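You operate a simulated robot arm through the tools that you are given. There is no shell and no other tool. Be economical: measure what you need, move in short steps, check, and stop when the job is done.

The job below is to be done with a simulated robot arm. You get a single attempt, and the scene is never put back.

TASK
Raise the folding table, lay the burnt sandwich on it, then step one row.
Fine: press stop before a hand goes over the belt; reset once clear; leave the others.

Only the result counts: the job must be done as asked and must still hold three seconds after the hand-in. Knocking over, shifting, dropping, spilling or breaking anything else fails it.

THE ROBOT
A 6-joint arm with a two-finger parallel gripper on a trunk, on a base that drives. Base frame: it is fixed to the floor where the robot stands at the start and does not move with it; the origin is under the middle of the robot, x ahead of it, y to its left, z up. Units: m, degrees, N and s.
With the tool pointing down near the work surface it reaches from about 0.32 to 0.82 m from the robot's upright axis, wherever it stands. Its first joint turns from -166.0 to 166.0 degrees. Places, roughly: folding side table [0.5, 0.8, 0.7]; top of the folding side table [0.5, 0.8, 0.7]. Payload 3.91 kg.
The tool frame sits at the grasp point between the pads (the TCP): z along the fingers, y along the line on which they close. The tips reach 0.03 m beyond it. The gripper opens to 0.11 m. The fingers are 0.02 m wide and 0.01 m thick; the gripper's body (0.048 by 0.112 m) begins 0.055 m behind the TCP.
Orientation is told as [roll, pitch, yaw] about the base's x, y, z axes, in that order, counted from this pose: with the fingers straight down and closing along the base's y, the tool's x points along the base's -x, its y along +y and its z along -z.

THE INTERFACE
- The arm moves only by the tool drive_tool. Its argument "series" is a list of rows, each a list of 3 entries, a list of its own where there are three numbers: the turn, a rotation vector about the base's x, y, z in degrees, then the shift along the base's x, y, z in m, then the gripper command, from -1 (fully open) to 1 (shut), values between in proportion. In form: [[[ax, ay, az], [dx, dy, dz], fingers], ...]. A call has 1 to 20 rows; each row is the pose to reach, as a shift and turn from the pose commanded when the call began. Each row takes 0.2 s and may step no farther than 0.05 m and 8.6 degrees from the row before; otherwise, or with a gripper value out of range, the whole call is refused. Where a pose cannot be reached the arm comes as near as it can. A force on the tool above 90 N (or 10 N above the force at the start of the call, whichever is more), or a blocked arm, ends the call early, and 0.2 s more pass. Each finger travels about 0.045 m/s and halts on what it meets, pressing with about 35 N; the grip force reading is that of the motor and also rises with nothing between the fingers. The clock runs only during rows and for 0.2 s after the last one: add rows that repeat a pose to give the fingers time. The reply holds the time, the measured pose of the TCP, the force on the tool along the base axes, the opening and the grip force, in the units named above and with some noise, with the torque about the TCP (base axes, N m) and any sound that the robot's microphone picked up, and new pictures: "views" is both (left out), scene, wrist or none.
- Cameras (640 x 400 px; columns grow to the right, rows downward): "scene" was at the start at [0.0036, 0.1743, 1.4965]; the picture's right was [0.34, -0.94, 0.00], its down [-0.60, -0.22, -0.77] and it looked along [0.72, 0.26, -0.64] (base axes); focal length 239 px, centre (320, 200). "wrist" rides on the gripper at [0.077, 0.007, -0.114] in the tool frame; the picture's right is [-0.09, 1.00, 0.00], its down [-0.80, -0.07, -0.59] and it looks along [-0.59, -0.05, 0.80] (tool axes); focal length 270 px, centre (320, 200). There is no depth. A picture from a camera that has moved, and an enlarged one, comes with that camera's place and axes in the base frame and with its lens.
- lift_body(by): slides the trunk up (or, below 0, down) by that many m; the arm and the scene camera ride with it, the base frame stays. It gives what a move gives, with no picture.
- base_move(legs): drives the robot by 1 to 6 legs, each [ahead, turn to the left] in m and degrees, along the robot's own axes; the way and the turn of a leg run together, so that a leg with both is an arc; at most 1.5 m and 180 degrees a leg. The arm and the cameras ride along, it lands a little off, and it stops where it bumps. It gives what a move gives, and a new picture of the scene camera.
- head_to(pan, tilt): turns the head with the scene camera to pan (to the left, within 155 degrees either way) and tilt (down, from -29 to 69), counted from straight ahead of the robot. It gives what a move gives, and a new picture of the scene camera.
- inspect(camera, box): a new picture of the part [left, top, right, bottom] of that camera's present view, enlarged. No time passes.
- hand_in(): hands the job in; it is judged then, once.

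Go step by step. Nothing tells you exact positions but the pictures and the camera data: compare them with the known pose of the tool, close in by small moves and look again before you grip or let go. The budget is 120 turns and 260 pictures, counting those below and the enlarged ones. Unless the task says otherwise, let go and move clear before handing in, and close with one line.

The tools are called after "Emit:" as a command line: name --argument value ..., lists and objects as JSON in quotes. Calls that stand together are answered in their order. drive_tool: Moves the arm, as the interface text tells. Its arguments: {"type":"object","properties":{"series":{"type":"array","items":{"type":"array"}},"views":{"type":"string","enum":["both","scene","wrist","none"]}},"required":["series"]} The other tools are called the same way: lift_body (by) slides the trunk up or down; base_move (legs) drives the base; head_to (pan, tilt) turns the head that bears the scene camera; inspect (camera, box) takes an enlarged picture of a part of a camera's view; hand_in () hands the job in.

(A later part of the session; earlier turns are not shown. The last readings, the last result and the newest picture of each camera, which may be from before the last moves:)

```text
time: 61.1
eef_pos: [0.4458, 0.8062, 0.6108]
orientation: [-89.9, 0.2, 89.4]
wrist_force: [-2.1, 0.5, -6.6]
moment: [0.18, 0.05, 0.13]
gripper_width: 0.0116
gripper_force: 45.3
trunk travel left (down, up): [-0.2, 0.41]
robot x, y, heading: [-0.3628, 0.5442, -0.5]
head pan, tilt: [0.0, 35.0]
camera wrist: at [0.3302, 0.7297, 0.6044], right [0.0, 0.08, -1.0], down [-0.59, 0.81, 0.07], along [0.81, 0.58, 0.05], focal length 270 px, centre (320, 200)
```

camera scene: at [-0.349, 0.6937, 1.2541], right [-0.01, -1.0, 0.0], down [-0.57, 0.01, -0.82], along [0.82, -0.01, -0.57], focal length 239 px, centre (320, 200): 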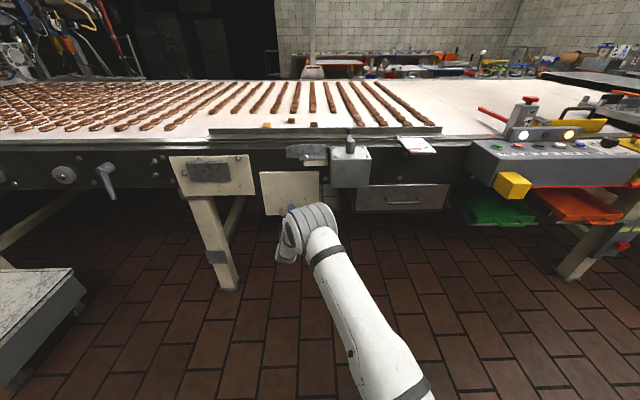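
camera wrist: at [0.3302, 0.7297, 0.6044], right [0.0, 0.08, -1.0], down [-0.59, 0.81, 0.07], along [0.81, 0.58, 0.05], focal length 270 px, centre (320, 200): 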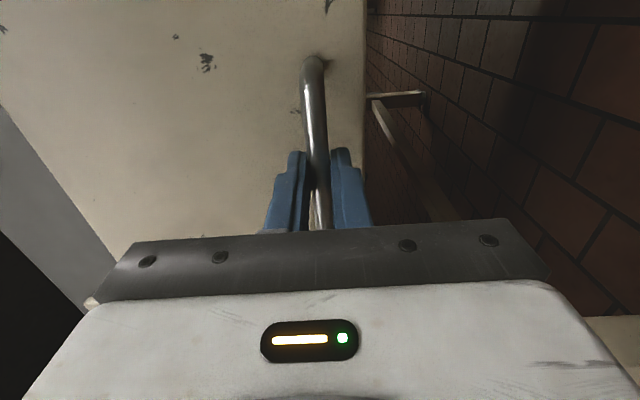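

The bar is held (11.6 mm). I swing the first 30° of an arc about the assumed hinge (0.503, 0.797), turning the tool with it, and watch the force.

Emit:
drive_tool --series '[[[0, 3.75, 0], [-0.012, 0.0, 0.0042], 1], [[0, 7.5, 0], [-0.0238, 0, 0.0091], 1], [[0, 15, 0], [-0.0462, 0, 0.0212], 1], [[0, 15, 0], [-0.0462, 0, 0.0212], 1]]' --views "both"

```text
time: 62.1
eef_pos: [0.3993, 0.8051, 0.6304]
orientation: [-74.8, 0.3, 89.4]
wrist_force: [-2.5, -3.1, -9.9]
moment: [-0.11, 0.15, -0.06]
gripper_width: 0.0117
gripper_force: 45.4
trunk travel left (down, up): [-0.2, 0.41]
robot x, y, heading: [-0.3652, 0.544, -0.4]
head pan, tilt: [0.0, 35.0]
camera scene: at [-0.3483, 0.6938, 1.254], right [-0.01, -1.0, 0.0], down [-0.57, 0.01, -0.82], along [0.82, -0.01, -0.57], focal length 239 px, centre (320, 200)
camera wrist: at [0.2866, 0.7288, 0.6551], right [-0.26, 0.09, -0.96], down [-0.55, 0.81, 0.22], along [0.8, 0.58, -0.16], focal length 270 px, centre (320, 200)
```

scene: 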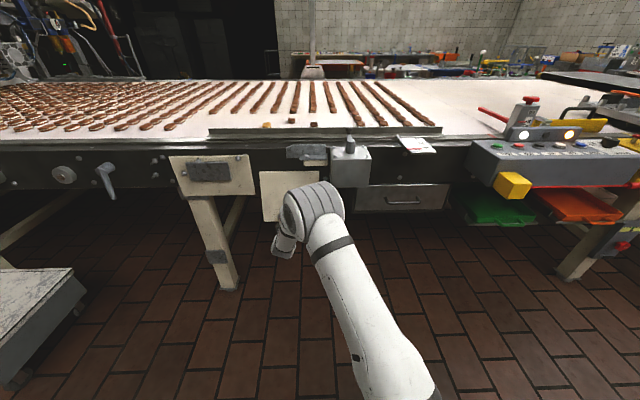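
wrist: 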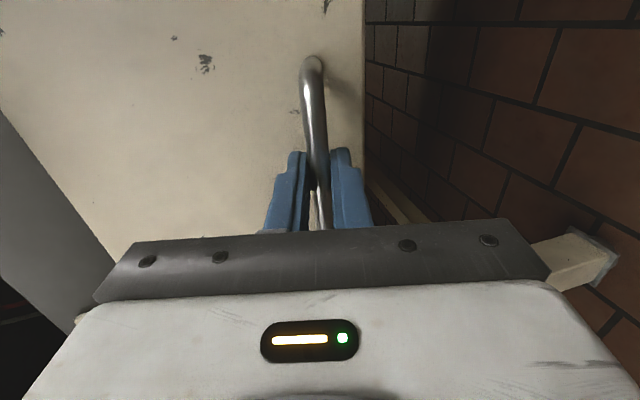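

Force is low; the flap follows. Continue to 60°.

Emit:
drive_tool --series '[[[0, 7.5, 0], [-0.0206, 0, 0.015], 1], [[0, 15, 0], [-0.0391, 0, 0.0325], 1], [[0, 22.5, 0], [-0.0551, 0, 0.0522], 1], [[0, 30, 0], [-0.0685, 0, 0.0739], 1], [[0, 37.5, 0], [-0.0789, 0, 0.0972], 1], [[0, 45, 0], [-0.0862, 0, 0.1216], 1]]' --views "both"

Emit:
inspect --camera "scene" --box '[220, 130, 360, 250]'

```text
time: 63.5
eef_pos: [0.3099, 0.8047, 0.7531]
orientation: [-29.5, 1.0, 89.9]
wrist_force: [-43.7, -2.9, -16.0]
moment: [-1.04, 0.62, 0.02]
gripper_width: 0.0116
gripper_force: 44.9
trunk travel left (down, up): [-0.2, 0.41]
robot x, y, heading: [-0.366, 0.5461, -0.7]
head pan, tilt: [0.0, 35.0]
camera scene: at [-0.3516, 0.6941, 1.2541], right [-0.01, -1.0, 0.0], down [-0.57, 0.01, -0.82], along [0.82, -0.01, -0.57], focal length 239 px, centre (320, 200)
camera wrist: at [0.2471, 0.7287, 0.8512], right [-0.87, 0.08, -0.49], down [-0.23, 0.81, 0.54], along [0.44, 0.58, -0.68], focal length 270 px, centre (320, 200)
```

scene: 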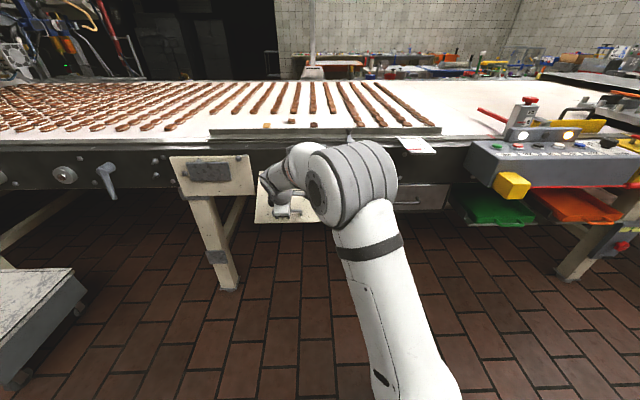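
wrist: 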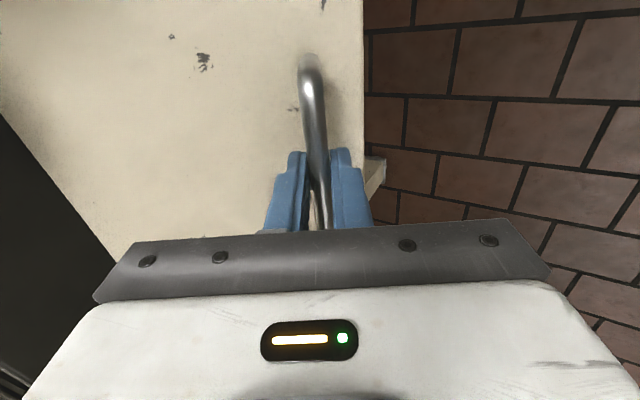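

```text
3.33 times, centred on (290, 190) of scene
camera zoom: at [-0.3516, 0.6941, 1.2541], right [-0.01, -1.0, 0.0], down [-0.57, 0.01, -0.82], along [0.82, -0.01, -0.57], focal length 796 px, centre (420, 233)
```

zoom: 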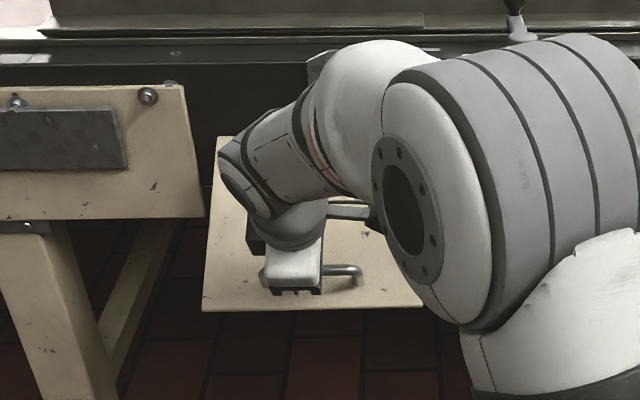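

A side force of −44 N in x says the real hinge is slightly higher and nearer than assumed; I correct the arc (hinge ≈ (0.500, 0.802)) and go on to about 82°.

Emit:
drive_tool --series '[[[0, 0, 0], [-0.0058, 0, 0], 1], [[0, 7.5, 0], [-0.0104, 0, 0.0254], 1], [[0, 15, 0], [-0.0118, 0, 0.0514], 1], [[0, 22.5, 0], [-0.0096, 0, 0.0773], 1], [[0, 22.5, 0], [-0.0096, 0, 0.0773], 1]]' --views "both"

Emit:
inspect --camera "scene" --box '[220, 130, 360, 250]'

```text
time: 64.7
eef_pos: [0.3052, 0.8045, 0.8307]
orientation: [-7.7, 0.5, 90.1]
wrist_force: [15.8, -3.3, 3.3]
moment: [0.04, -0.41, 0.86]
gripper_width: 0.0118
gripper_force: 45.2
trunk travel left (down, up): [-0.2, 0.41]
robot x, y, heading: [-0.3626, 0.5412, -0.3]
head pan, tilt: [0.0, 35.0]
camera scene: at [-0.3478, 0.6932, 1.2542], right [-0.01, -1.0, 0.0], down [-0.57, 0.01, -0.82], along [0.82, -0.01, -0.57], focal length 239 px, centre (320, 200)
camera wrist: at [0.2843, 0.7279, 0.9454], right [-0.99, 0.09, -0.13], down [-0.01, 0.81, 0.59], along [0.16, 0.59, -0.8], focal length 270 px, centre (320, 200)
```

scene: 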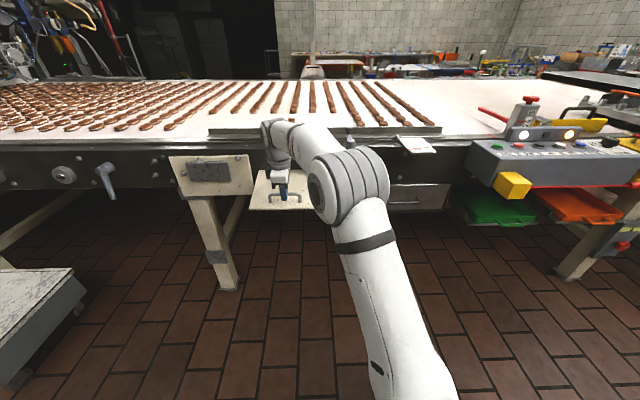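
wrist: 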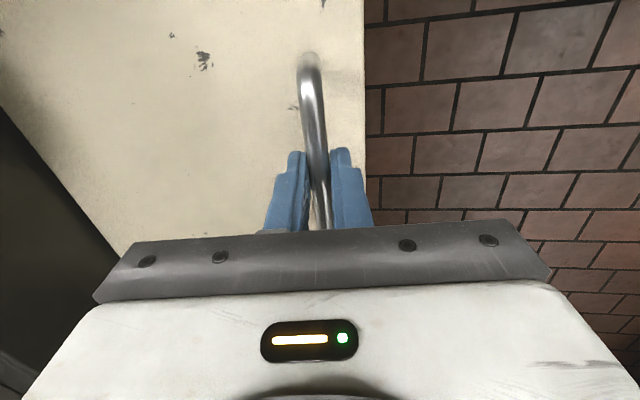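

```text
3.33 times, centred on (290, 190) of scene
camera zoom: at [-0.3478, 0.6932, 1.2542], right [-0.01, -1.0, 0.0], down [-0.57, 0.01, -0.82], along [0.82, -0.01, -0.57], focal length 796 px, centre (420, 233)
```

zoom: 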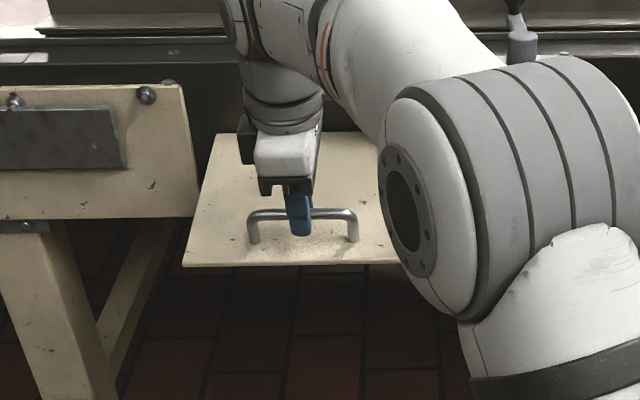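

Nearly level with low force. Now the last degrees to 90°, slowly, listening for a catch.

Emit:
drive_tool --series '[[[0, 2.5, 0], [0.0025, 0, 0.0085], 1], [[0, 5, 0], [0.0045, 0, 0.017], 1], [[0, 7.5, 0], [0.0075, 0, 0.0254], 1], [[0, 7.5, 0], [0.0075, 0, 0.0254], 1]]' --views "scene"

Emit:
inspect --camera "scene" --box '[220, 130, 360, 250]'

```text
time: 65.7
eef_pos: [0.3112, 0.8051, 0.8552]
orientation: [0.2, 0.7, 90.2]
wrist_force: [10.7, -7.0, -2.3]
moment: [-0.59, -0.03, 0.9]
gripper_width: 0.012
gripper_force: 44.5
trunk travel left (down, up): [-0.2, 0.41]
robot x, y, heading: [-0.3633, 0.5494, -0.4]
head pan, tilt: [0.0, 35.0]
camera scene: at [-0.3477, 0.6931, 1.254], right [-0.01, -1.0, 0.0], down [-0.57, 0.01, -0.82], along [0.82, -0.01, -0.57], focal length 239 px, centre (320, 200)
```

scene: 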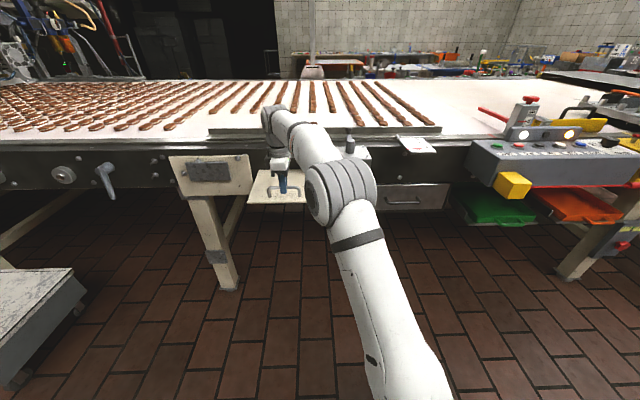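

```text
3.33 times, centred on (290, 190) of scene
camera zoom: at [-0.3477, 0.6931, 1.254], right [-0.01, -1.0, 0.0], down [-0.57, 0.01, -0.82], along [0.82, -0.01, -0.57], focal length 796 px, centre (420, 233)
```

zoom: 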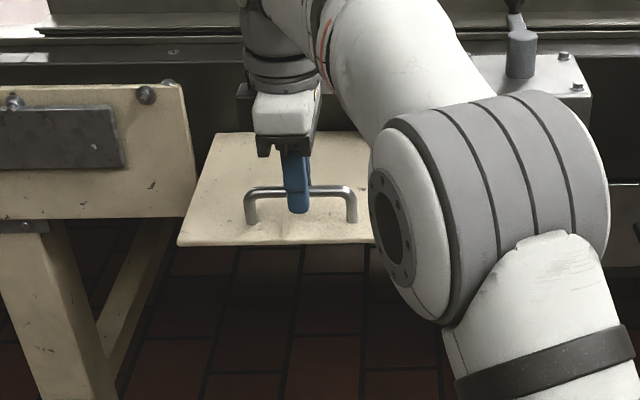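

No click yet. I push a few degrees further in small steps to find a stop or catch.

Emit:
drive_tool --series '[[[0, 1.5, 0], [0.0015, 0, 0.005], 1], [[0, 3, 0], [0.003, 0, 0.01], 1], [[0, 4.5, 0], [0.0045, 0, 0.015], 1], [[0, 6, 0], [0.006, 0, 0.0195], 1]]' --views "scene"

Emit:
inspect --camera "scene" --box '[220, 130, 360, 250]'

```text
time: 66.7
eef_pos: [0.3184, 0.8045, 0.8828]
orientation: [5.3, 0.4, 90.1]
wrist_force: [-0.3, -0.6, -0.2]
moment: [0.06, -0.01, 0.01]
gripper_width: 0.0
gripper_force: 38.0
trunk travel left (down, up): [-0.2, 0.41]
robot x, y, heading: [-0.3647, 0.5464, -0.4]
head pan, tilt: [0.0, 35.0]
camera scene: at [-0.3497, 0.6926, 1.2552], right [-0.01, -1.0, 0.0], down [-0.57, 0.01, -0.82], along [0.82, -0.01, -0.57], focal length 239 px, centre (320, 200)
```

scene: 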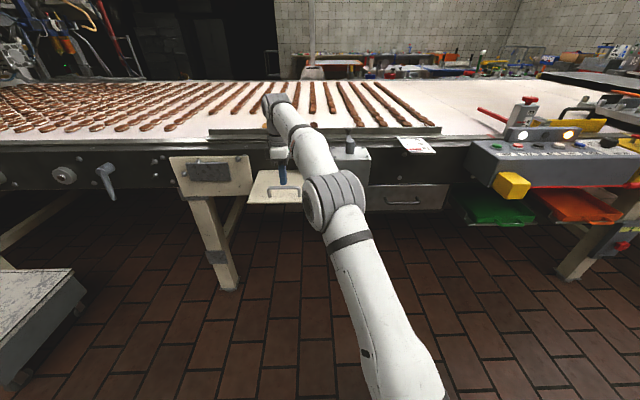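

```text
3.33 times, centred on (290, 190) of scene
camera zoom: at [-0.3497, 0.6926, 1.2552], right [-0.01, -1.0, 0.0], down [-0.57, 0.01, -0.82], along [0.82, -0.01, -0.57], focal length 796 px, centre (420, 233)
```

zoom: 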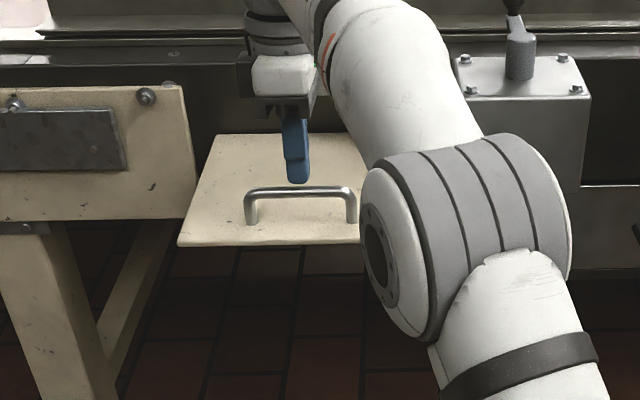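

The fingers slipped off the bar at the hard stop and the table stays level on its own. I raise the trunk, drive forward, and check that it still holds.

Emit:
lift_body --by 0.25

Emit:
base_move --legs '[[0.33, 0]]'

Emit:
head_to --pan 10 --tilt 50

Emit:
inspect --camera "wrist" --box '[0, 0, 640, 400]'

```text
time: 69.3
eef_pos: [0.3172, 0.8066, 1.1257]
orientation: [6.0, 0.5, 90.2]
wrist_force: [-0.3, -0.4, 0.2]
moment: [-0.03, -0.01, 0.04]
gripper_width: 0.0
gripper_force: 37.5
trunk travel left (down, up): [-0.45, 0.16]
robot x, y, heading: [-0.361, 0.5464, -0.3]
head pan, tilt: [0.0, 35.0]
```

```text
time: 71.5
eef_pos: [0.65, 0.8015, 1.1263]
orientation: [6.0, 0.6, 90.1]
wrist_force: [0.1, 0.0, 1.0]
moment: [0.01, 0.0, 0.04]
gripper_width: 0.0001
gripper_force: 37.7
trunk travel left (down, up): [-0.45, 0.16]
robot x, y, heading: [-0.0284, 0.5428, -0.8]
head pan, tilt: [0.0, 35.0]
camera scene: at [-0.0165, 0.6901, 1.5041], right [-0.01, -1.0, 0.0], down [-0.57, 0.01, -0.82], along [0.82, -0.01, -0.57], focal length 239 px, centre (320, 200)
```

scene: 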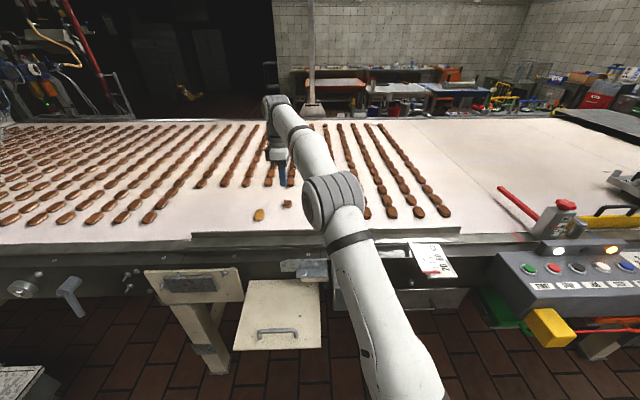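

```text
time: 72.2
eef_pos: [0.6497, 0.8015, 1.1261]
orientation: [6.0, 0.6, 90.2]
wrist_force: [0.6, -0.3, 0.6]
moment: [0.0, -0.03, 0.02]
gripper_width: 0.0002
gripper_force: 37.6
trunk travel left (down, up): [-0.45, 0.16]
robot x, y, heading: [-0.0288, 0.5398, -0.9]
head pan, tilt: [10.0, 50.0]
camera scene: at [-0.029, 0.7035, 1.4824], right [0.16, -0.99, 0.0], down [-0.76, -0.12, -0.64], along [0.63, 0.1, -0.77], focal length 239 px, centre (320, 200)
```

scene: 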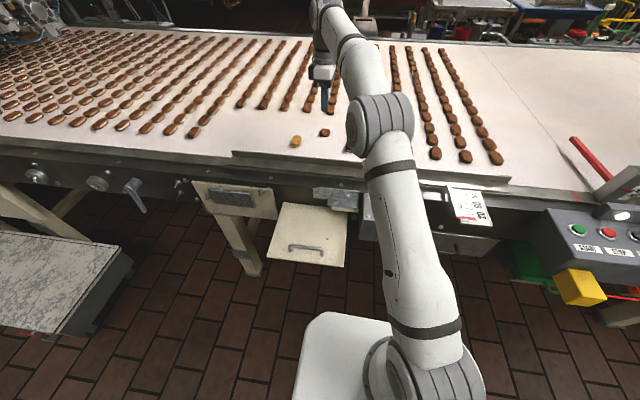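

```text
1.00 times, centred on (320, 200) of wrist
camera zoom: at [0.6551, 0.7254, 1.2425], right [-0.99, 0.09, 0.1], down [0.13, 0.81, 0.58], along [-0.03, 0.58, -0.81], focal length 270 px, centre (320, 200)
```

zoom: 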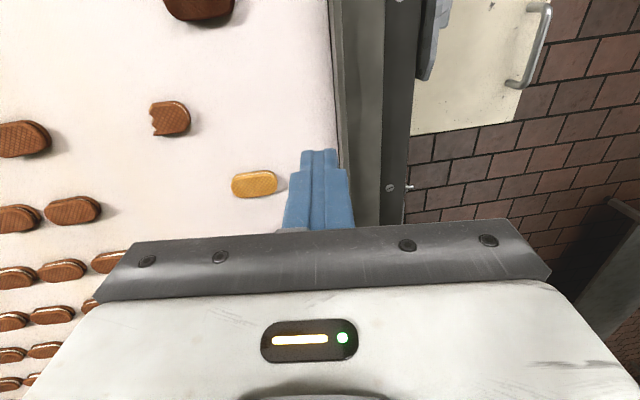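

The table is still level. The burnt piece is further right of the golden one; its long axis seems along x. I level the tool, then yaw back to 0 above it.

Emit:
drive_tool --series '[[[0, -3, 0], [0, -0.02, 0], 0], [[0, -6, 0], [0, -0.04, 0], -0.5]]' --views "none"

Emit:
drive_tool --series '[[[0, 0, -8.5], [0.005, -0.01, 0], -0.5], [[0, 0, -17], [0.01, -0.02, 0], -0.5], [[0, 0, -25.5], [0.015, -0.03, 0], -0.5], [[0, 0, -34], [0.02, -0.04, 0], -0.5], [[0, 0, -42.5], [0.025, -0.05, 0], -0.5], [[0, 0, -51], [0.03, -0.055, 0], -0.5], [[0, 0, -59.5], [0.035, -0.055, 0], -0.5], [[0, 0, -68], [0.04, -0.055, -0.01], -0.5], [[0, 0, -76.5], [0.04, -0.055, -0.02], -0.5], [[0, 0, -85], [0.04, -0.055, -0.03], -0.5], [[0, 0, -90], [0.04, -0.055, -0.04], -0.5]]' --views "both"

```text
time: 72.8
eef_pos: [0.649, 0.7613, 1.1265]
orientation: [0.0, 0.7, 90.2]
wrist_force: [-0.6, -0.2, 0.7]
moment: [0.0, 0.01, 0.04]
gripper_width: 0.0493
gripper_force: 0.1
trunk travel left (down, up): [-0.45, 0.16]
robot x, y, heading: [-0.0288, 0.5423, -0.7]
head pan, tilt: [10.0, 50.0]
```

```text
time: 75.2
eef_pos: [0.6892, 0.7063, 1.0867]
orientation: [0.0, 0.6, 0.0]
wrist_force: [0.3, 0.2, 0.3]
moment: [0.0, 0.0, -0.01]
gripper_width: 0.0825
gripper_force: 0.0
trunk travel left (down, up): [-0.45, 0.16]
robot x, y, heading: [-0.0299, 0.5414, -0.7]
head pan, tilt: [10.0, 50.0]
camera scene: at [-0.0289, 0.7035, 1.4824], right [0.16, -0.99, 0.0], down [-0.76, -0.12, -0.64], along [0.63, 0.1, -0.77], focal length 239 px, centre (320, 200)
camera wrist: at [0.6141, 0.7129, 1.2025], right [0.09, 1.0, 0.0], down [0.81, -0.07, 0.59], along [0.58, -0.05, -0.81], focal length 270 px, centre (320, 200)
```

scene: 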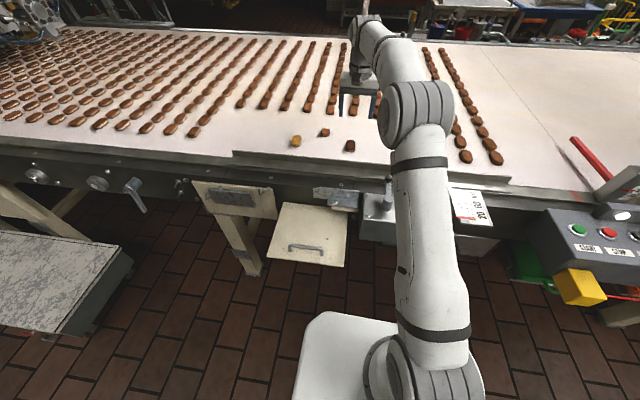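
wrist: 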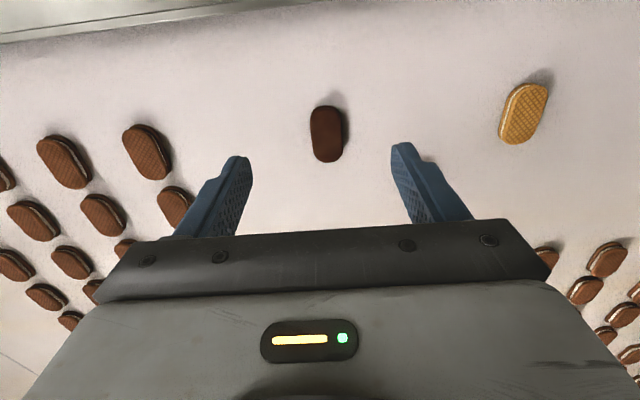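

The burnt piece is at about (0.735, 0.708, 0.90), long axis along x, isolated. I descend to just above it.

Emit:
drive_tool --series '[[[0, 0, 0], [0.03, 0.002, 0], -0.4], [[0, 0, 0], [0.046, 0.002, -0.03], -0.4], [[0, 0, 0], [0.046, 0.002, -0.07], -0.4], [[0, 0, 0], [0.046, 0.002, -0.105], -0.4], [[0, 0, 0], [0.046, 0.002, -0.125], -0.4], [[0, 0, 0], [0.046, 0.002, -0.125], -0.4]]' --views "both"

Emit:
inspect --camera "scene" --box '[280, 60, 440, 180]'

```text
time: 76.6
eef_pos: [0.7355, 0.7074, 0.9588]
orientation: [0.0, 0.7, 0.2]
wrist_force: [-0.6, -0.3, -0.4]
moment: [0.01, 0.03, -0.01]
gripper_width: 0.0769
gripper_force: 0.0
trunk travel left (down, up): [-0.45, 0.16]
robot x, y, heading: [-0.032, 0.5397, -0.8]
head pan, tilt: [10.0, 50.0]
camera scene: at [-0.029, 0.7035, 1.4824], right [0.16, -0.99, 0.0], down [-0.76, -0.12, -0.64], along [0.63, 0.1, -0.77], focal length 239 px, centre (320, 200)
camera wrist: at [0.6595, 0.7135, 1.076], right [0.09, 1.0, 0.0], down [0.81, -0.07, 0.59], along [0.58, -0.05, -0.81], focal length 270 px, centre (320, 200)
```

scene: 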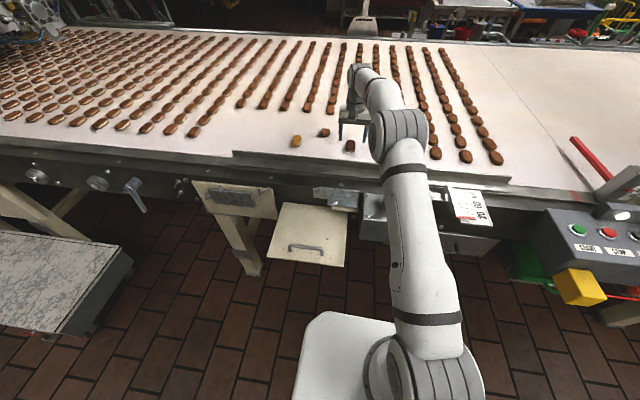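
wrist: 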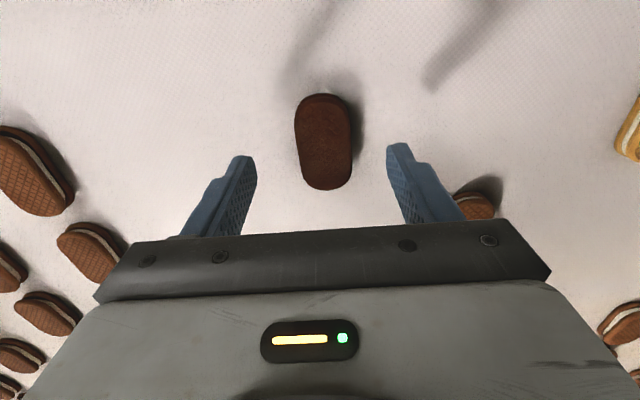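

```text
3.33 times, centred on (360, 120) of scene
camera zoom: at [-0.029, 0.7035, 1.4824], right [0.16, -0.99, 0.0], down [-0.76, -0.12, -0.64], along [0.63, 0.1, -0.77], focal length 796 px, centre (187, 467)
```

zoom: 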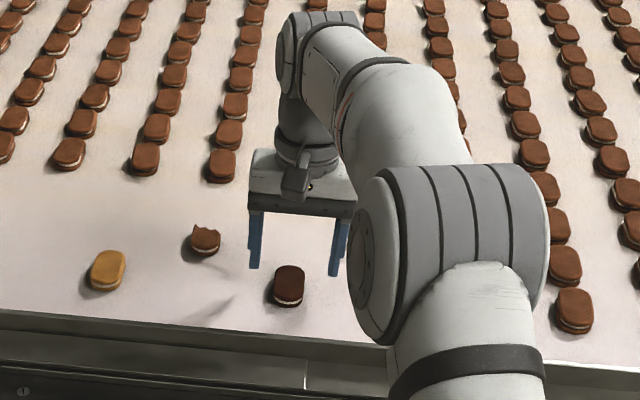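

Centred. I lower 3 cm so the tips straddle it just above the belt, then check force.

Emit:
drive_tool --series '[[[0, 0, 0], [-0.001, 0.001, -0.015], -0.4], [[0, 0, 0], [-0.001, 0.001, -0.026], -0.4], [[0, 0, 0], [-0.001, 0.001, -0.031], -0.4], [[0, 0, 0], [-0.001, 0.001, -0.031], -0.4]]' --views "both"

Emit:
inspect --camera "scene" --box '[310, 90, 390, 150]'

```text
time: 77.6
eef_pos: [0.7333, 0.7093, 0.9317]
orientation: [0.1, 0.7, 0.0]
wrist_force: [0.0, 0.2, -0.7]
moment: [0.0, 0.01, -0.02]
gripper_width: 0.0773
gripper_force: 0.0
trunk travel left (down, up): [-0.45, 0.16]
robot x, y, heading: [-0.0295, 0.5418, -0.5]
head pan, tilt: [10.0, 50.0]
camera scene: at [-0.029, 0.7035, 1.4824], right [0.16, -0.99, 0.0], down [-0.76, -0.12, -0.64], along [0.63, 0.1, -0.77], focal length 239 px, centre (320, 200)
camera wrist: at [0.6584, 0.7153, 1.0464], right [0.09, 1.0, 0.0], down [0.81, -0.07, 0.59], along [0.58, -0.05, -0.81], focal length 270 px, centre (320, 200)
```

scene: 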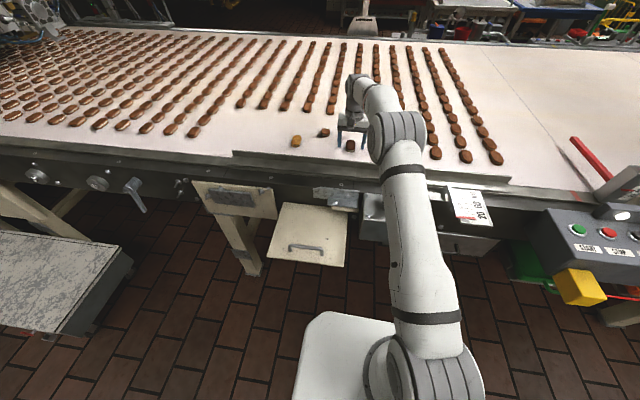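
wrist: 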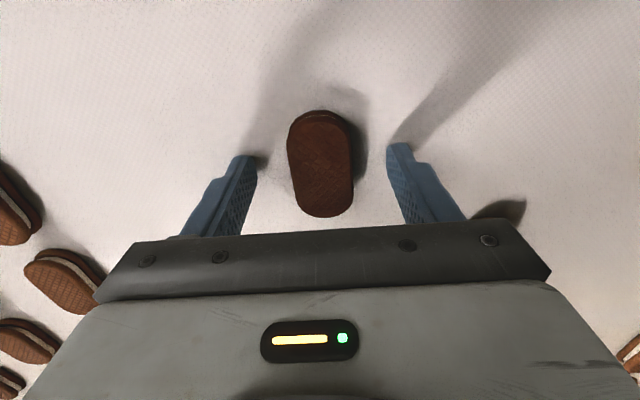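

```text
6.67 times, centred on (350, 120) of scene
camera zoom: at [-0.029, 0.7035, 1.4824], right [0.16, -0.99, 0.0], down [-0.76, -0.12, -0.64], along [0.63, 0.1, -0.77], focal length 1593 px, centre (120, 733)
```

zoom: 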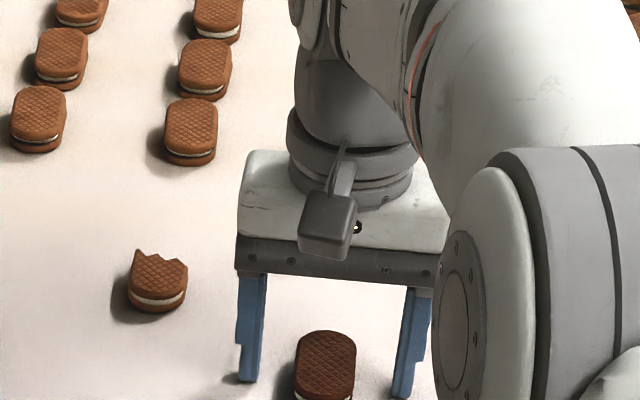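

Fingers straddle it with the tips ~1 cm off the belt surface. I lower 7 mm more and close gently in stages.

Emit:
drive_tool --series '[[[0, 0, 0], [0, 0, -0.004], -0.4], [[0, 0, 0], [0, 0, -0.007], -0.1], [[0, 0, 0], [0, 0, -0.007], 0.2], [[0, 0, 0], [0, 0, -0.007], 0.3], [[0, 0, 0], [0, 0, -0.007], 0.3]]' --views "wrist"

```text
time: 78.8
eef_pos: [0.7322, 0.7042, 0.9289]
orientation: [0.1, 0.1, 0.0]
wrist_force: [2.5, -28.7, 42.0]
moment: [-2.16, -0.5, -0.21]
gripper_width: 0.0528
gripper_force: 13.9
trunk travel left (down, up): [-0.45, 0.16]
robot x, y, heading: [-0.0322, 0.5419, -0.7]
head pan, tilt: [10.0, 50.0]
camera wrist: at [0.6568, 0.7105, 1.0453], right [0.09, 1.0, 0.0], down [0.8, -0.07, 0.59], along [0.59, -0.05, -0.8], focal length 270 px, centre (320, 200)
```

wrist: 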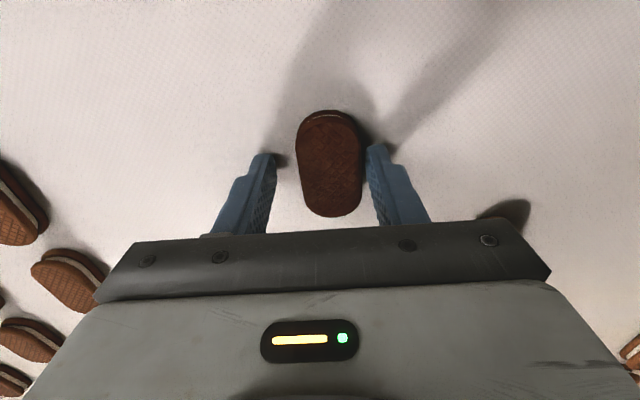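

The tips touched the belt (z≈0.899) and friction held a finger. I raise 6 mm to free them, then close.

Emit:
drive_tool --series '[[[0, 0, 0], [0, 0, 0.005], 0.0], [[0, 0, 0], [0, 0, 0.007], 0.0], [[0, 0, 0], [0, 0, 0.007], 0.0]]' --views "wrist"

```text
time: 79.6
eef_pos: [0.7331, 0.7081, 0.9305]
orientation: [0.1, 0.7, 0.1]
wrist_force: [3.6, -9.5, 14.7]
moment: [-0.83, -0.24, 0.02]
gripper_width: 0.0596
gripper_force: 4.9
trunk travel left (down, up): [-0.45, 0.16]
robot x, y, heading: [-0.0303, 0.5429, -0.7]
head pan, tilt: [10.0, 50.0]
camera wrist: at [0.6578, 0.7151, 1.0463], right [0.09, 1.0, 0.0], down [0.81, -0.07, 0.58], along [0.58, -0.05, -0.81], focal length 270 px, centre (320, 200)
```

wrist: 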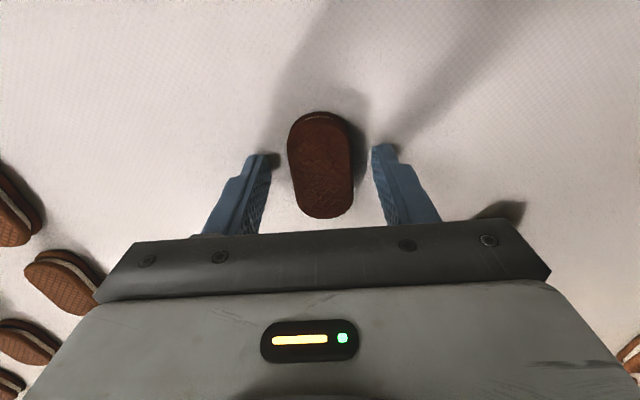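

Still slightly touching; raise 4 mm more and close in stages.

Emit:
drive_tool --series '[[[0, 0, 0], [0, 0, 0.004], 0.0], [[0, 0, 0], [0, 0, 0.004], 0.2], [[0, 0, 0], [0, 0, 0.004], 0.3], [[0, 0, 0], [0, 0, 0.004], 0.3], [[0, 0, 0], [0, 0, 0.004], 0.3]]' --views "wrist"

```text
time: 80.8
eef_pos: [0.7336, 0.7097, 0.9335]
orientation: [0.0, 0.6, 0.1]
wrist_force: [0.2, 0.0, 0.2]
moment: [0.01, -0.01, -0.02]
gripper_width: 0.0387
gripper_force: 0.1
trunk travel left (down, up): [-0.45, 0.16]
robot x, y, heading: [-0.0288, 0.5439, -0.8]
head pan, tilt: [10.0, 50.0]
camera wrist: at [0.6589, 0.7159, 1.0504], right [0.09, 1.0, 0.0], down [0.81, -0.07, 0.59], along [0.58, -0.05, -0.81], focal length 270 px, centre (320, 200)
```

wrist: 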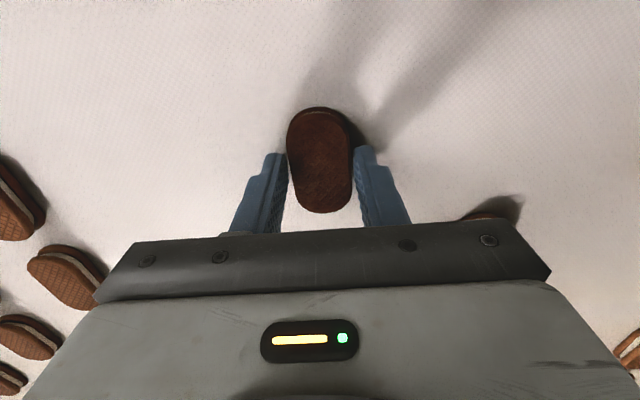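

Free now, fingers nearly on the sides. I close a little more.

Emit:
drive_tool --series '[[[0, 0, 0], [0, 0, 0], 0.36], [[0, 0, 0], [0, 0, 0], 0.42], [[0, 0, 0], [0, 0, 0], 0.5], [[0, 0, 0], [0, 0, 0], 0.5]]' --views "wrist"

```text
time: 81.8
eef_pos: [0.7348, 0.7085, 0.934]
orientation: [0.0, 0.6, 0.2]
wrist_force: [-1.3, -0.2, -0.9]
moment: [-0.01, 0.02, 0.0]
gripper_width: 0.0334
gripper_force: 34.5
trunk travel left (down, up): [-0.45, 0.16]
robot x, y, heading: [-0.0299, 0.5459, -0.7]
head pan, tilt: [10.0, 50.0]
camera wrist: at [0.6589, 0.716, 1.0504], right [0.09, 1.0, 0.0], down [0.81, -0.07, 0.59], along [0.58, -0.05, -0.81], focal length 270 px, centre (320, 200)
```

wrist: 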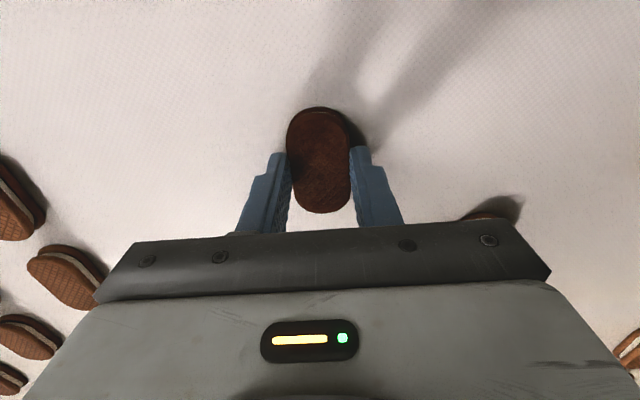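

It is gripped (33 mm). I lift and check it comes along.

Emit:
drive_tool --series '[[[0, 0, 0], [0, 0, 0.01], 0.5], [[0, 0, 0], [0, 0, 0.03], 0.5], [[0, 0, 0], [0, 0, 0.06], 0.5], [[0, 0, 0], [0, 0, 0.1], 0.5], [[0, 0, 0], [0, 0, 0.14], 0.5]]' --views "both"

```text
time: 83.0
eef_pos: [0.7354, 0.7133, 1.0723]
orientation: [0.0, 0.7, 0.2]
wrist_force: [0.6, -0.7, -1.0]
moment: [0.03, -0.01, -0.03]
gripper_width: 0.0335
gripper_force: 35.0
trunk travel left (down, up): [-0.45, 0.16]
robot x, y, heading: [-0.0318, 0.5432, -0.8]
head pan, tilt: [10.0, 50.0]
camera scene: at [-0.0287, 0.7036, 1.4823], right [0.16, -0.99, 0.0], down [-0.76, -0.12, -0.64], along [0.63, 0.1, -0.77], focal length 239 px, centre (320, 200)
camera wrist: at [0.6589, 0.7184, 1.1884], right [0.09, 1.0, 0.0], down [0.81, -0.07, 0.58], along [0.58, -0.05, -0.81], focal length 270 px, centre (320, 200)
```

scene: 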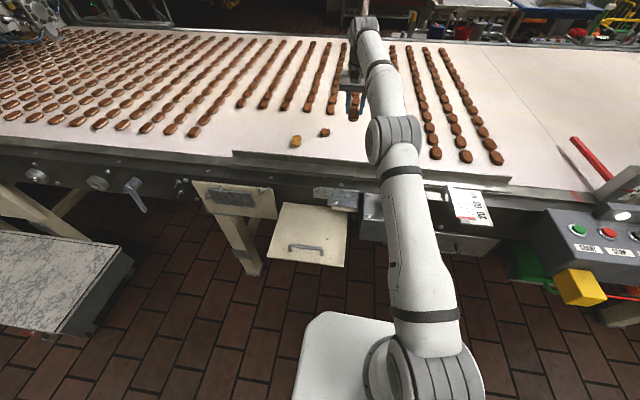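
wrist: 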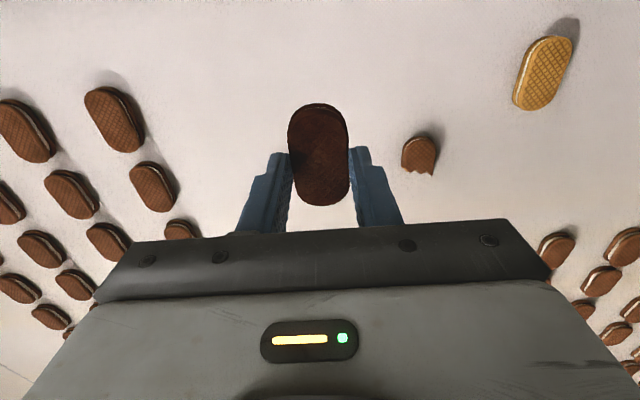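

Burnt sandwich is held; the others untouched. Now carry it back over the table, aiming for (0.40, 0.79), behind the handle.

Emit:
drive_tool --series '[[[0, 0, 0], [-0.042, 0.01, 0], 0.5], [[0, 0, 0], [-0.084, 0.02, 0], 0.5], [[0, 0, 0], [-0.126, 0.03, 0], 0.5], [[0, 0, 0], [-0.168, 0.04, 0], 0.5], [[0, 0, 0], [-0.21, 0.05, 0], 0.5], [[0, 0, 0], [-0.252, 0.06, 0], 0.5], [[0, 0, 0], [-0.294, 0.07, 0], 0.5], [[0, 0, 0], [-0.335, 0.08, 0], 0.5], [[0, 0, 0], [-0.335, 0.08, -0.045], 0.5], [[0, 0, 0], [-0.335, 0.08, -0.09], 0.5], [[0, 0, 0], [-0.335, 0.08, -0.135], 0.5], [[0, 0, 0], [-0.335, 0.08, -0.17], 0.5], [[0, 0, 0], [-0.335, 0.08, -0.19], 0.5]]' --views "both"

Emit:
inspect --camera "scene" --box '[240, 150, 400, 290]'

```text
time: 85.8
eef_pos: [0.3995, 0.7905, 0.8826]
orientation: [0.0, 0.6, 0.1]
wrist_force: [-0.1, 0.0, 0.0]
moment: [-0.01, 0.0, -0.01]
gripper_width: 0.0331
gripper_force: 34.9
trunk travel left (down, up): [-0.45, 0.16]
robot x, y, heading: [-0.0265, 0.5405, -0.7]
head pan, tilt: [10.0, 50.0]
camera scene: at [-0.029, 0.7036, 1.4824], right [0.16, -0.99, 0.0], down [-0.76, -0.12, -0.64], along [0.63, 0.1, -0.77], focal length 239 px, centre (320, 200)
camera wrist: at [0.3244, 0.7962, 0.9986], right [0.09, 1.0, 0.0], down [0.81, -0.07, 0.59], along [0.58, -0.05, -0.81], focal length 270 px, centre (320, 200)
```

scene: 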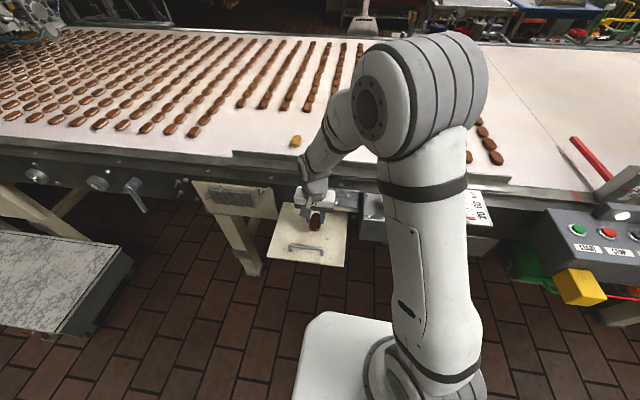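
wrist: 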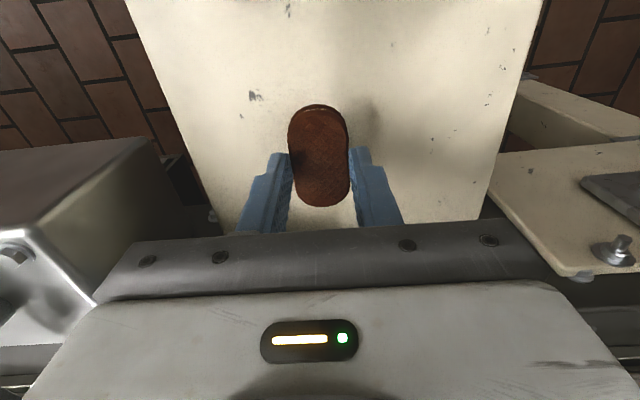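

```text
2.86 times, centred on (320, 220) of scene
camera zoom: at [-0.029, 0.7036, 1.4824], right [0.16, -0.99, 0.0], down [-0.76, -0.12, -0.64], along [0.63, 0.1, -0.77], focal length 683 px, centre (320, 143)
```

zoom: 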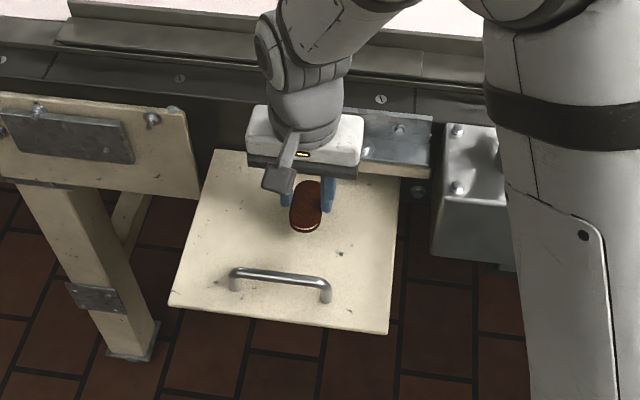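

The sandwich hangs over the middle of the table. I lower 3 cm and check.

Emit:
drive_tool --series '[[[0, 0, 0], [0, 0, -0.015], 0.5], [[0, 0, 0], [0, 0, -0.025], 0.5], [[0, 0, 0], [0, 0, -0.032], 0.5], [[0, 0, 0], [0, 0, -0.032], 0.5]]' --views "wrist"

Emit:
inspect --camera "scene" --box '[270, 180, 350, 250]'

```text
time: 86.8
eef_pos: [0.4001, 0.7886, 0.8521]
orientation: [0.1, 0.7, 0.1]
wrist_force: [0.2, -0.3, 0.0]
moment: [0.01, 0.0, -0.04]
gripper_width: 0.0334
gripper_force: 35.5
trunk travel left (down, up): [-0.45, 0.16]
robot x, y, heading: [-0.0302, 0.543, -0.8]
head pan, tilt: [10.0, 50.0]
camera wrist: at [0.3242, 0.7958, 0.9678], right [0.09, 1.0, 0.0], down [0.81, -0.07, 0.59], along [0.58, -0.05, -0.81], focal length 270 px, centre (320, 200)
```

wrist: 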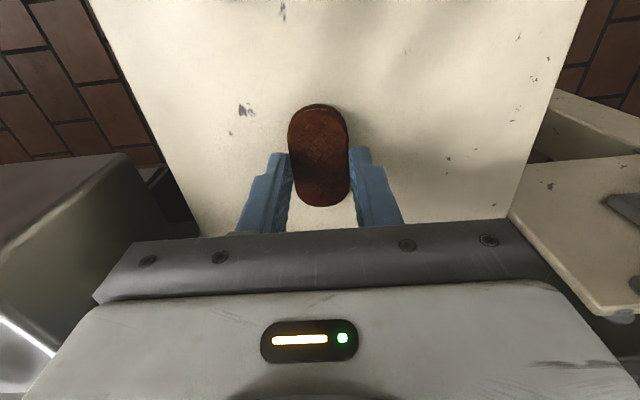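

```text
5.71 times, centred on (310, 215) of scene
camera zoom: at [-0.0291, 0.7036, 1.4824], right [0.16, -0.99, 0.0], down [-0.76, -0.12, -0.64], along [0.63, 0.1, -0.77], focal length 1365 px, centre (377, 114)
```

zoom: 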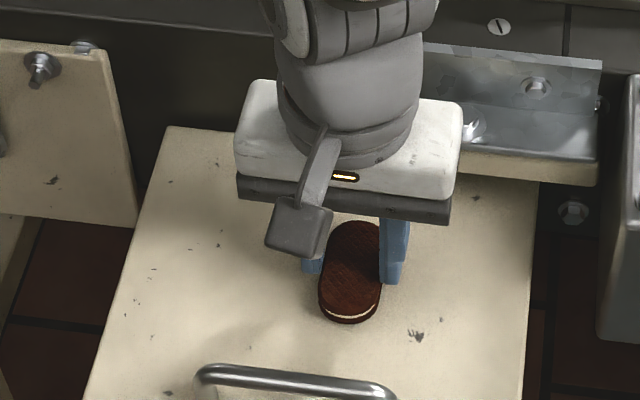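

Still a small gap to the table. I lower a few millimetres at a time.

Emit:
drive_tool --series '[[[0, 0, 0], [0, 0, -0.004], 0.5], [[0, 0, 0], [0, 0, -0.007], 0.5], [[0, 0, 0], [0, 0, -0.007], 0.5]]' --views "none"

Emit:
drive_tool --series '[[[0, 0, 0], [0, 0, -0.002], 0.5], [[0, 0, 0], [0, 0, -0.003], 0.5], [[0, 0, 0], [0, 0, -0.003], 0.5]]' --views "wrist"

Emit:
inspect --camera "scene" --box '[270, 180, 350, 250]'

```text
time: 87.6
eef_pos: [0.4005, 0.7903, 0.8464]
orientation: [0.2, 0.4, 0.1]
wrist_force: [1.3, -0.9, 19.9]
moment: [0.11, -0.62, -0.07]
gripper_width: 0.0334
gripper_force: 34.8
trunk travel left (down, up): [-0.45, 0.16]
robot x, y, heading: [-0.0315, 0.5434, -0.5]
head pan, tilt: [10.0, 50.0]
```

```text
time: 88.4
eef_pos: [0.3977, 0.7887, 0.8433]
orientation: [0.0, 0.6, 0.1]
wrist_force: [0.3, -0.6, 20.0]
moment: [-0.01, -0.68, -0.02]
gripper_width: 0.0331
gripper_force: 35.2
trunk travel left (down, up): [-0.45, 0.16]
robot x, y, heading: [-0.0307, 0.5386, -0.6]
head pan, tilt: [10.0, 50.0]
camera wrist: at [0.3229, 0.7957, 0.9593], right [0.09, 1.0, 0.0], down [0.81, -0.07, 0.59], along [0.58, -0.05, -0.81], focal length 270 px, centre (320, 200)
```

wrist: 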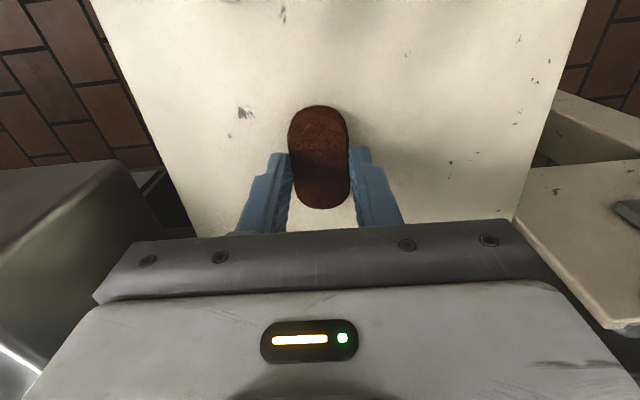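

```text
5.71 times, centred on (310, 215) of scene
camera zoom: at [-0.0308, 0.7027, 1.4825], right [0.16, -0.99, 0.0], down [-0.76, -0.12, -0.64], along [0.64, 0.1, -0.77], focal length 1365 px, centre (377, 114)
```

zoom: 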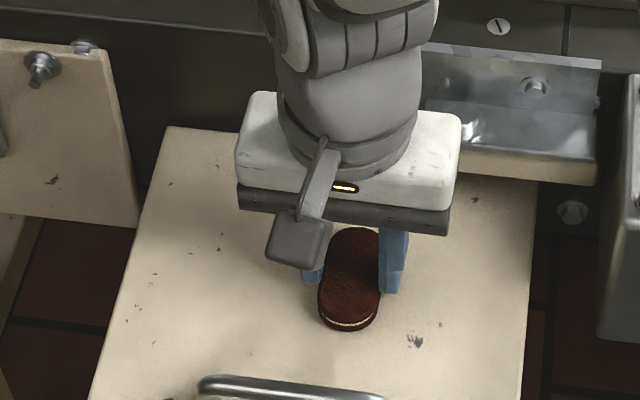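

Contact at about 20 N, and the table dipped a little under that (friction hinge). I stop pushing, release, and will nudge the table back up to its stop afterward.

Emit:
drive_tool --series '[[[0, 0, 0], [0, 0, 0.001], 0.4], [[0, 0, 0], [0, 0, 0.001], 0.2], [[0, 0, 0], [0, 0, 0.001], 0.0], [[0, 0, 0], [0, 0, 0.001], -0.1], [[0, 0, 0], [0, 0, 0.03], -0.1], [[0, 0, 0], [0, 0, 0.07], -0.1], [[0, 0, 0], [0, 0, 0.11], -0.1], [[0, 0, 0], [0, 0, 0.15], -0.1]]' --views "both"

Emit:
inspect --camera "scene" --box '[240, 150, 400, 290]'

```text
time: 90.2
eef_pos: [0.4001, 0.789, 0.9902]
orientation: [0.0, 0.7, 0.1]
wrist_force: [0.7, -0.8, -0.4]
moment: [0.02, -0.03, -0.01]
gripper_width: 0.0606
gripper_force: 0.0
trunk travel left (down, up): [-0.45, 0.16]
robot x, y, heading: [-0.0314, 0.539, -0.8]
head pan, tilt: [10.0, 50.0]
camera scene: at [-0.0296, 0.7034, 1.4823], right [0.16, -0.99, 0.0], down [-0.76, -0.12, -0.64], along [0.63, 0.1, -0.77], focal length 239 px, centre (320, 200)
camera wrist: at [0.3239, 0.7944, 1.1066], right [0.09, 1.0, 0.0], down [0.81, -0.07, 0.59], along [0.58, -0.05, -0.81], focal length 270 px, centre (320, 200)
```

scene: 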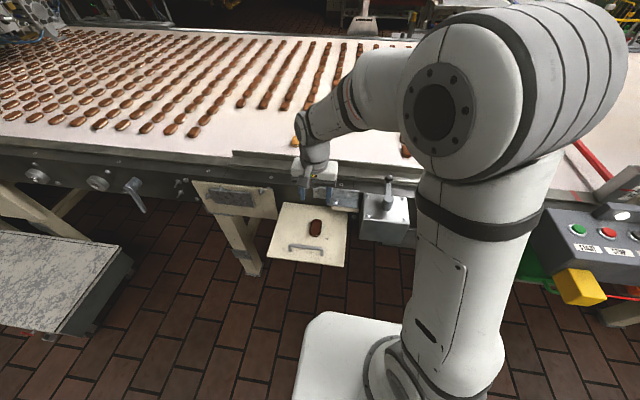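
wrist: 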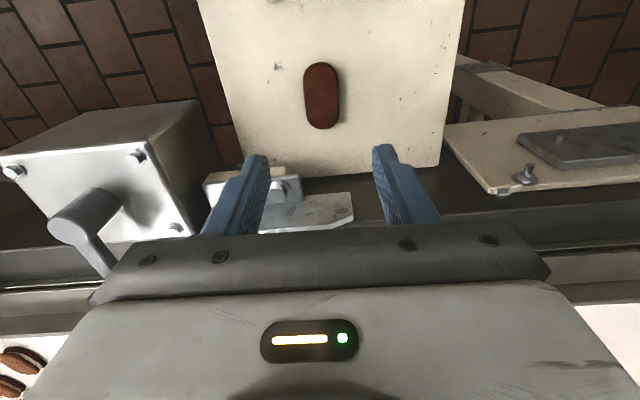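

```text
2.86 times, centred on (320, 220) of scene
camera zoom: at [-0.0296, 0.7034, 1.4823], right [0.16, -0.99, 0.0], down [-0.76, -0.12, -0.64], along [0.63, 0.1, -0.77], focal length 683 px, centre (320, 143)
```

zoom: 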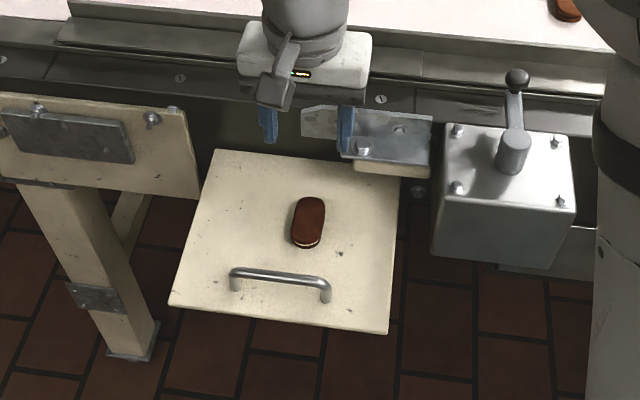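

The sandwich lies flat on the table, and the table is back at exactly its level position. Hand is clear of the belt; I lift it and drive back to the panel.

Emit:
drive_tool --series '[[[0, 0, 0], [0, -0.03, 0.04], 0.2], [[0, 0, 0], [0, -0.06, 0.08], 0.6], [[0, 0, 0], [-0.02, -0.09, 0.12], 1], [[0, 0, 0], [-0.04, -0.12, 0.16], 1], [[0, 0, 0], [-0.05, -0.15, 0.2], 1], [[0, 0, 0], [-0.05, -0.18, 0.22], 1], [[0, 0, 0], [-0.05, -0.21, 0.22], 1]]' --views "none"

Emit:
base_move --legs '[[0, -90], [0.54, 0], [0, 90]]'

```text
refused: row 3 steps farther than a row can; nothing moved
```

```text
time: 101.0
eef_pos: [0.3943, 0.2729, 0.9899]
orientation: [0.0, 0.6, 3.2]
wrist_force: [-1.2, 0.5, 0.0]
moment: [0.0, 0.03, -0.03]
gripper_width: 0.0606
gripper_force: 0.0
trunk travel left (down, up): [-0.45, 0.16]
robot x, y, heading: [-0.0196, -0.0104, 2.1]
head pan, tilt: [10.0, 50.0]
camera scene: at [-0.0288, 0.1525, 1.4823], right [0.21, -0.98, 0.0], down [-0.75, -0.16, -0.64], along [0.63, 0.13, -0.77], focal length 239 px, centre (320, 200)
```

scene: 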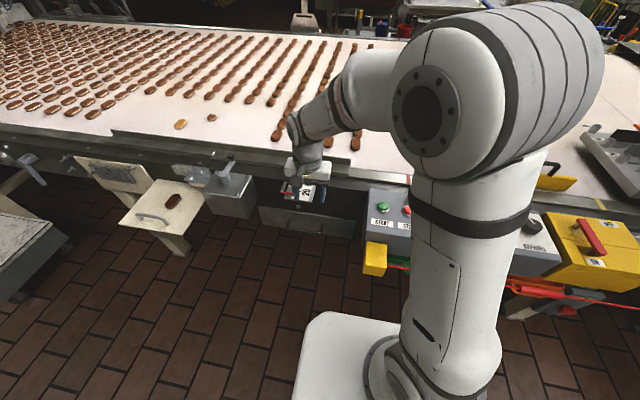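

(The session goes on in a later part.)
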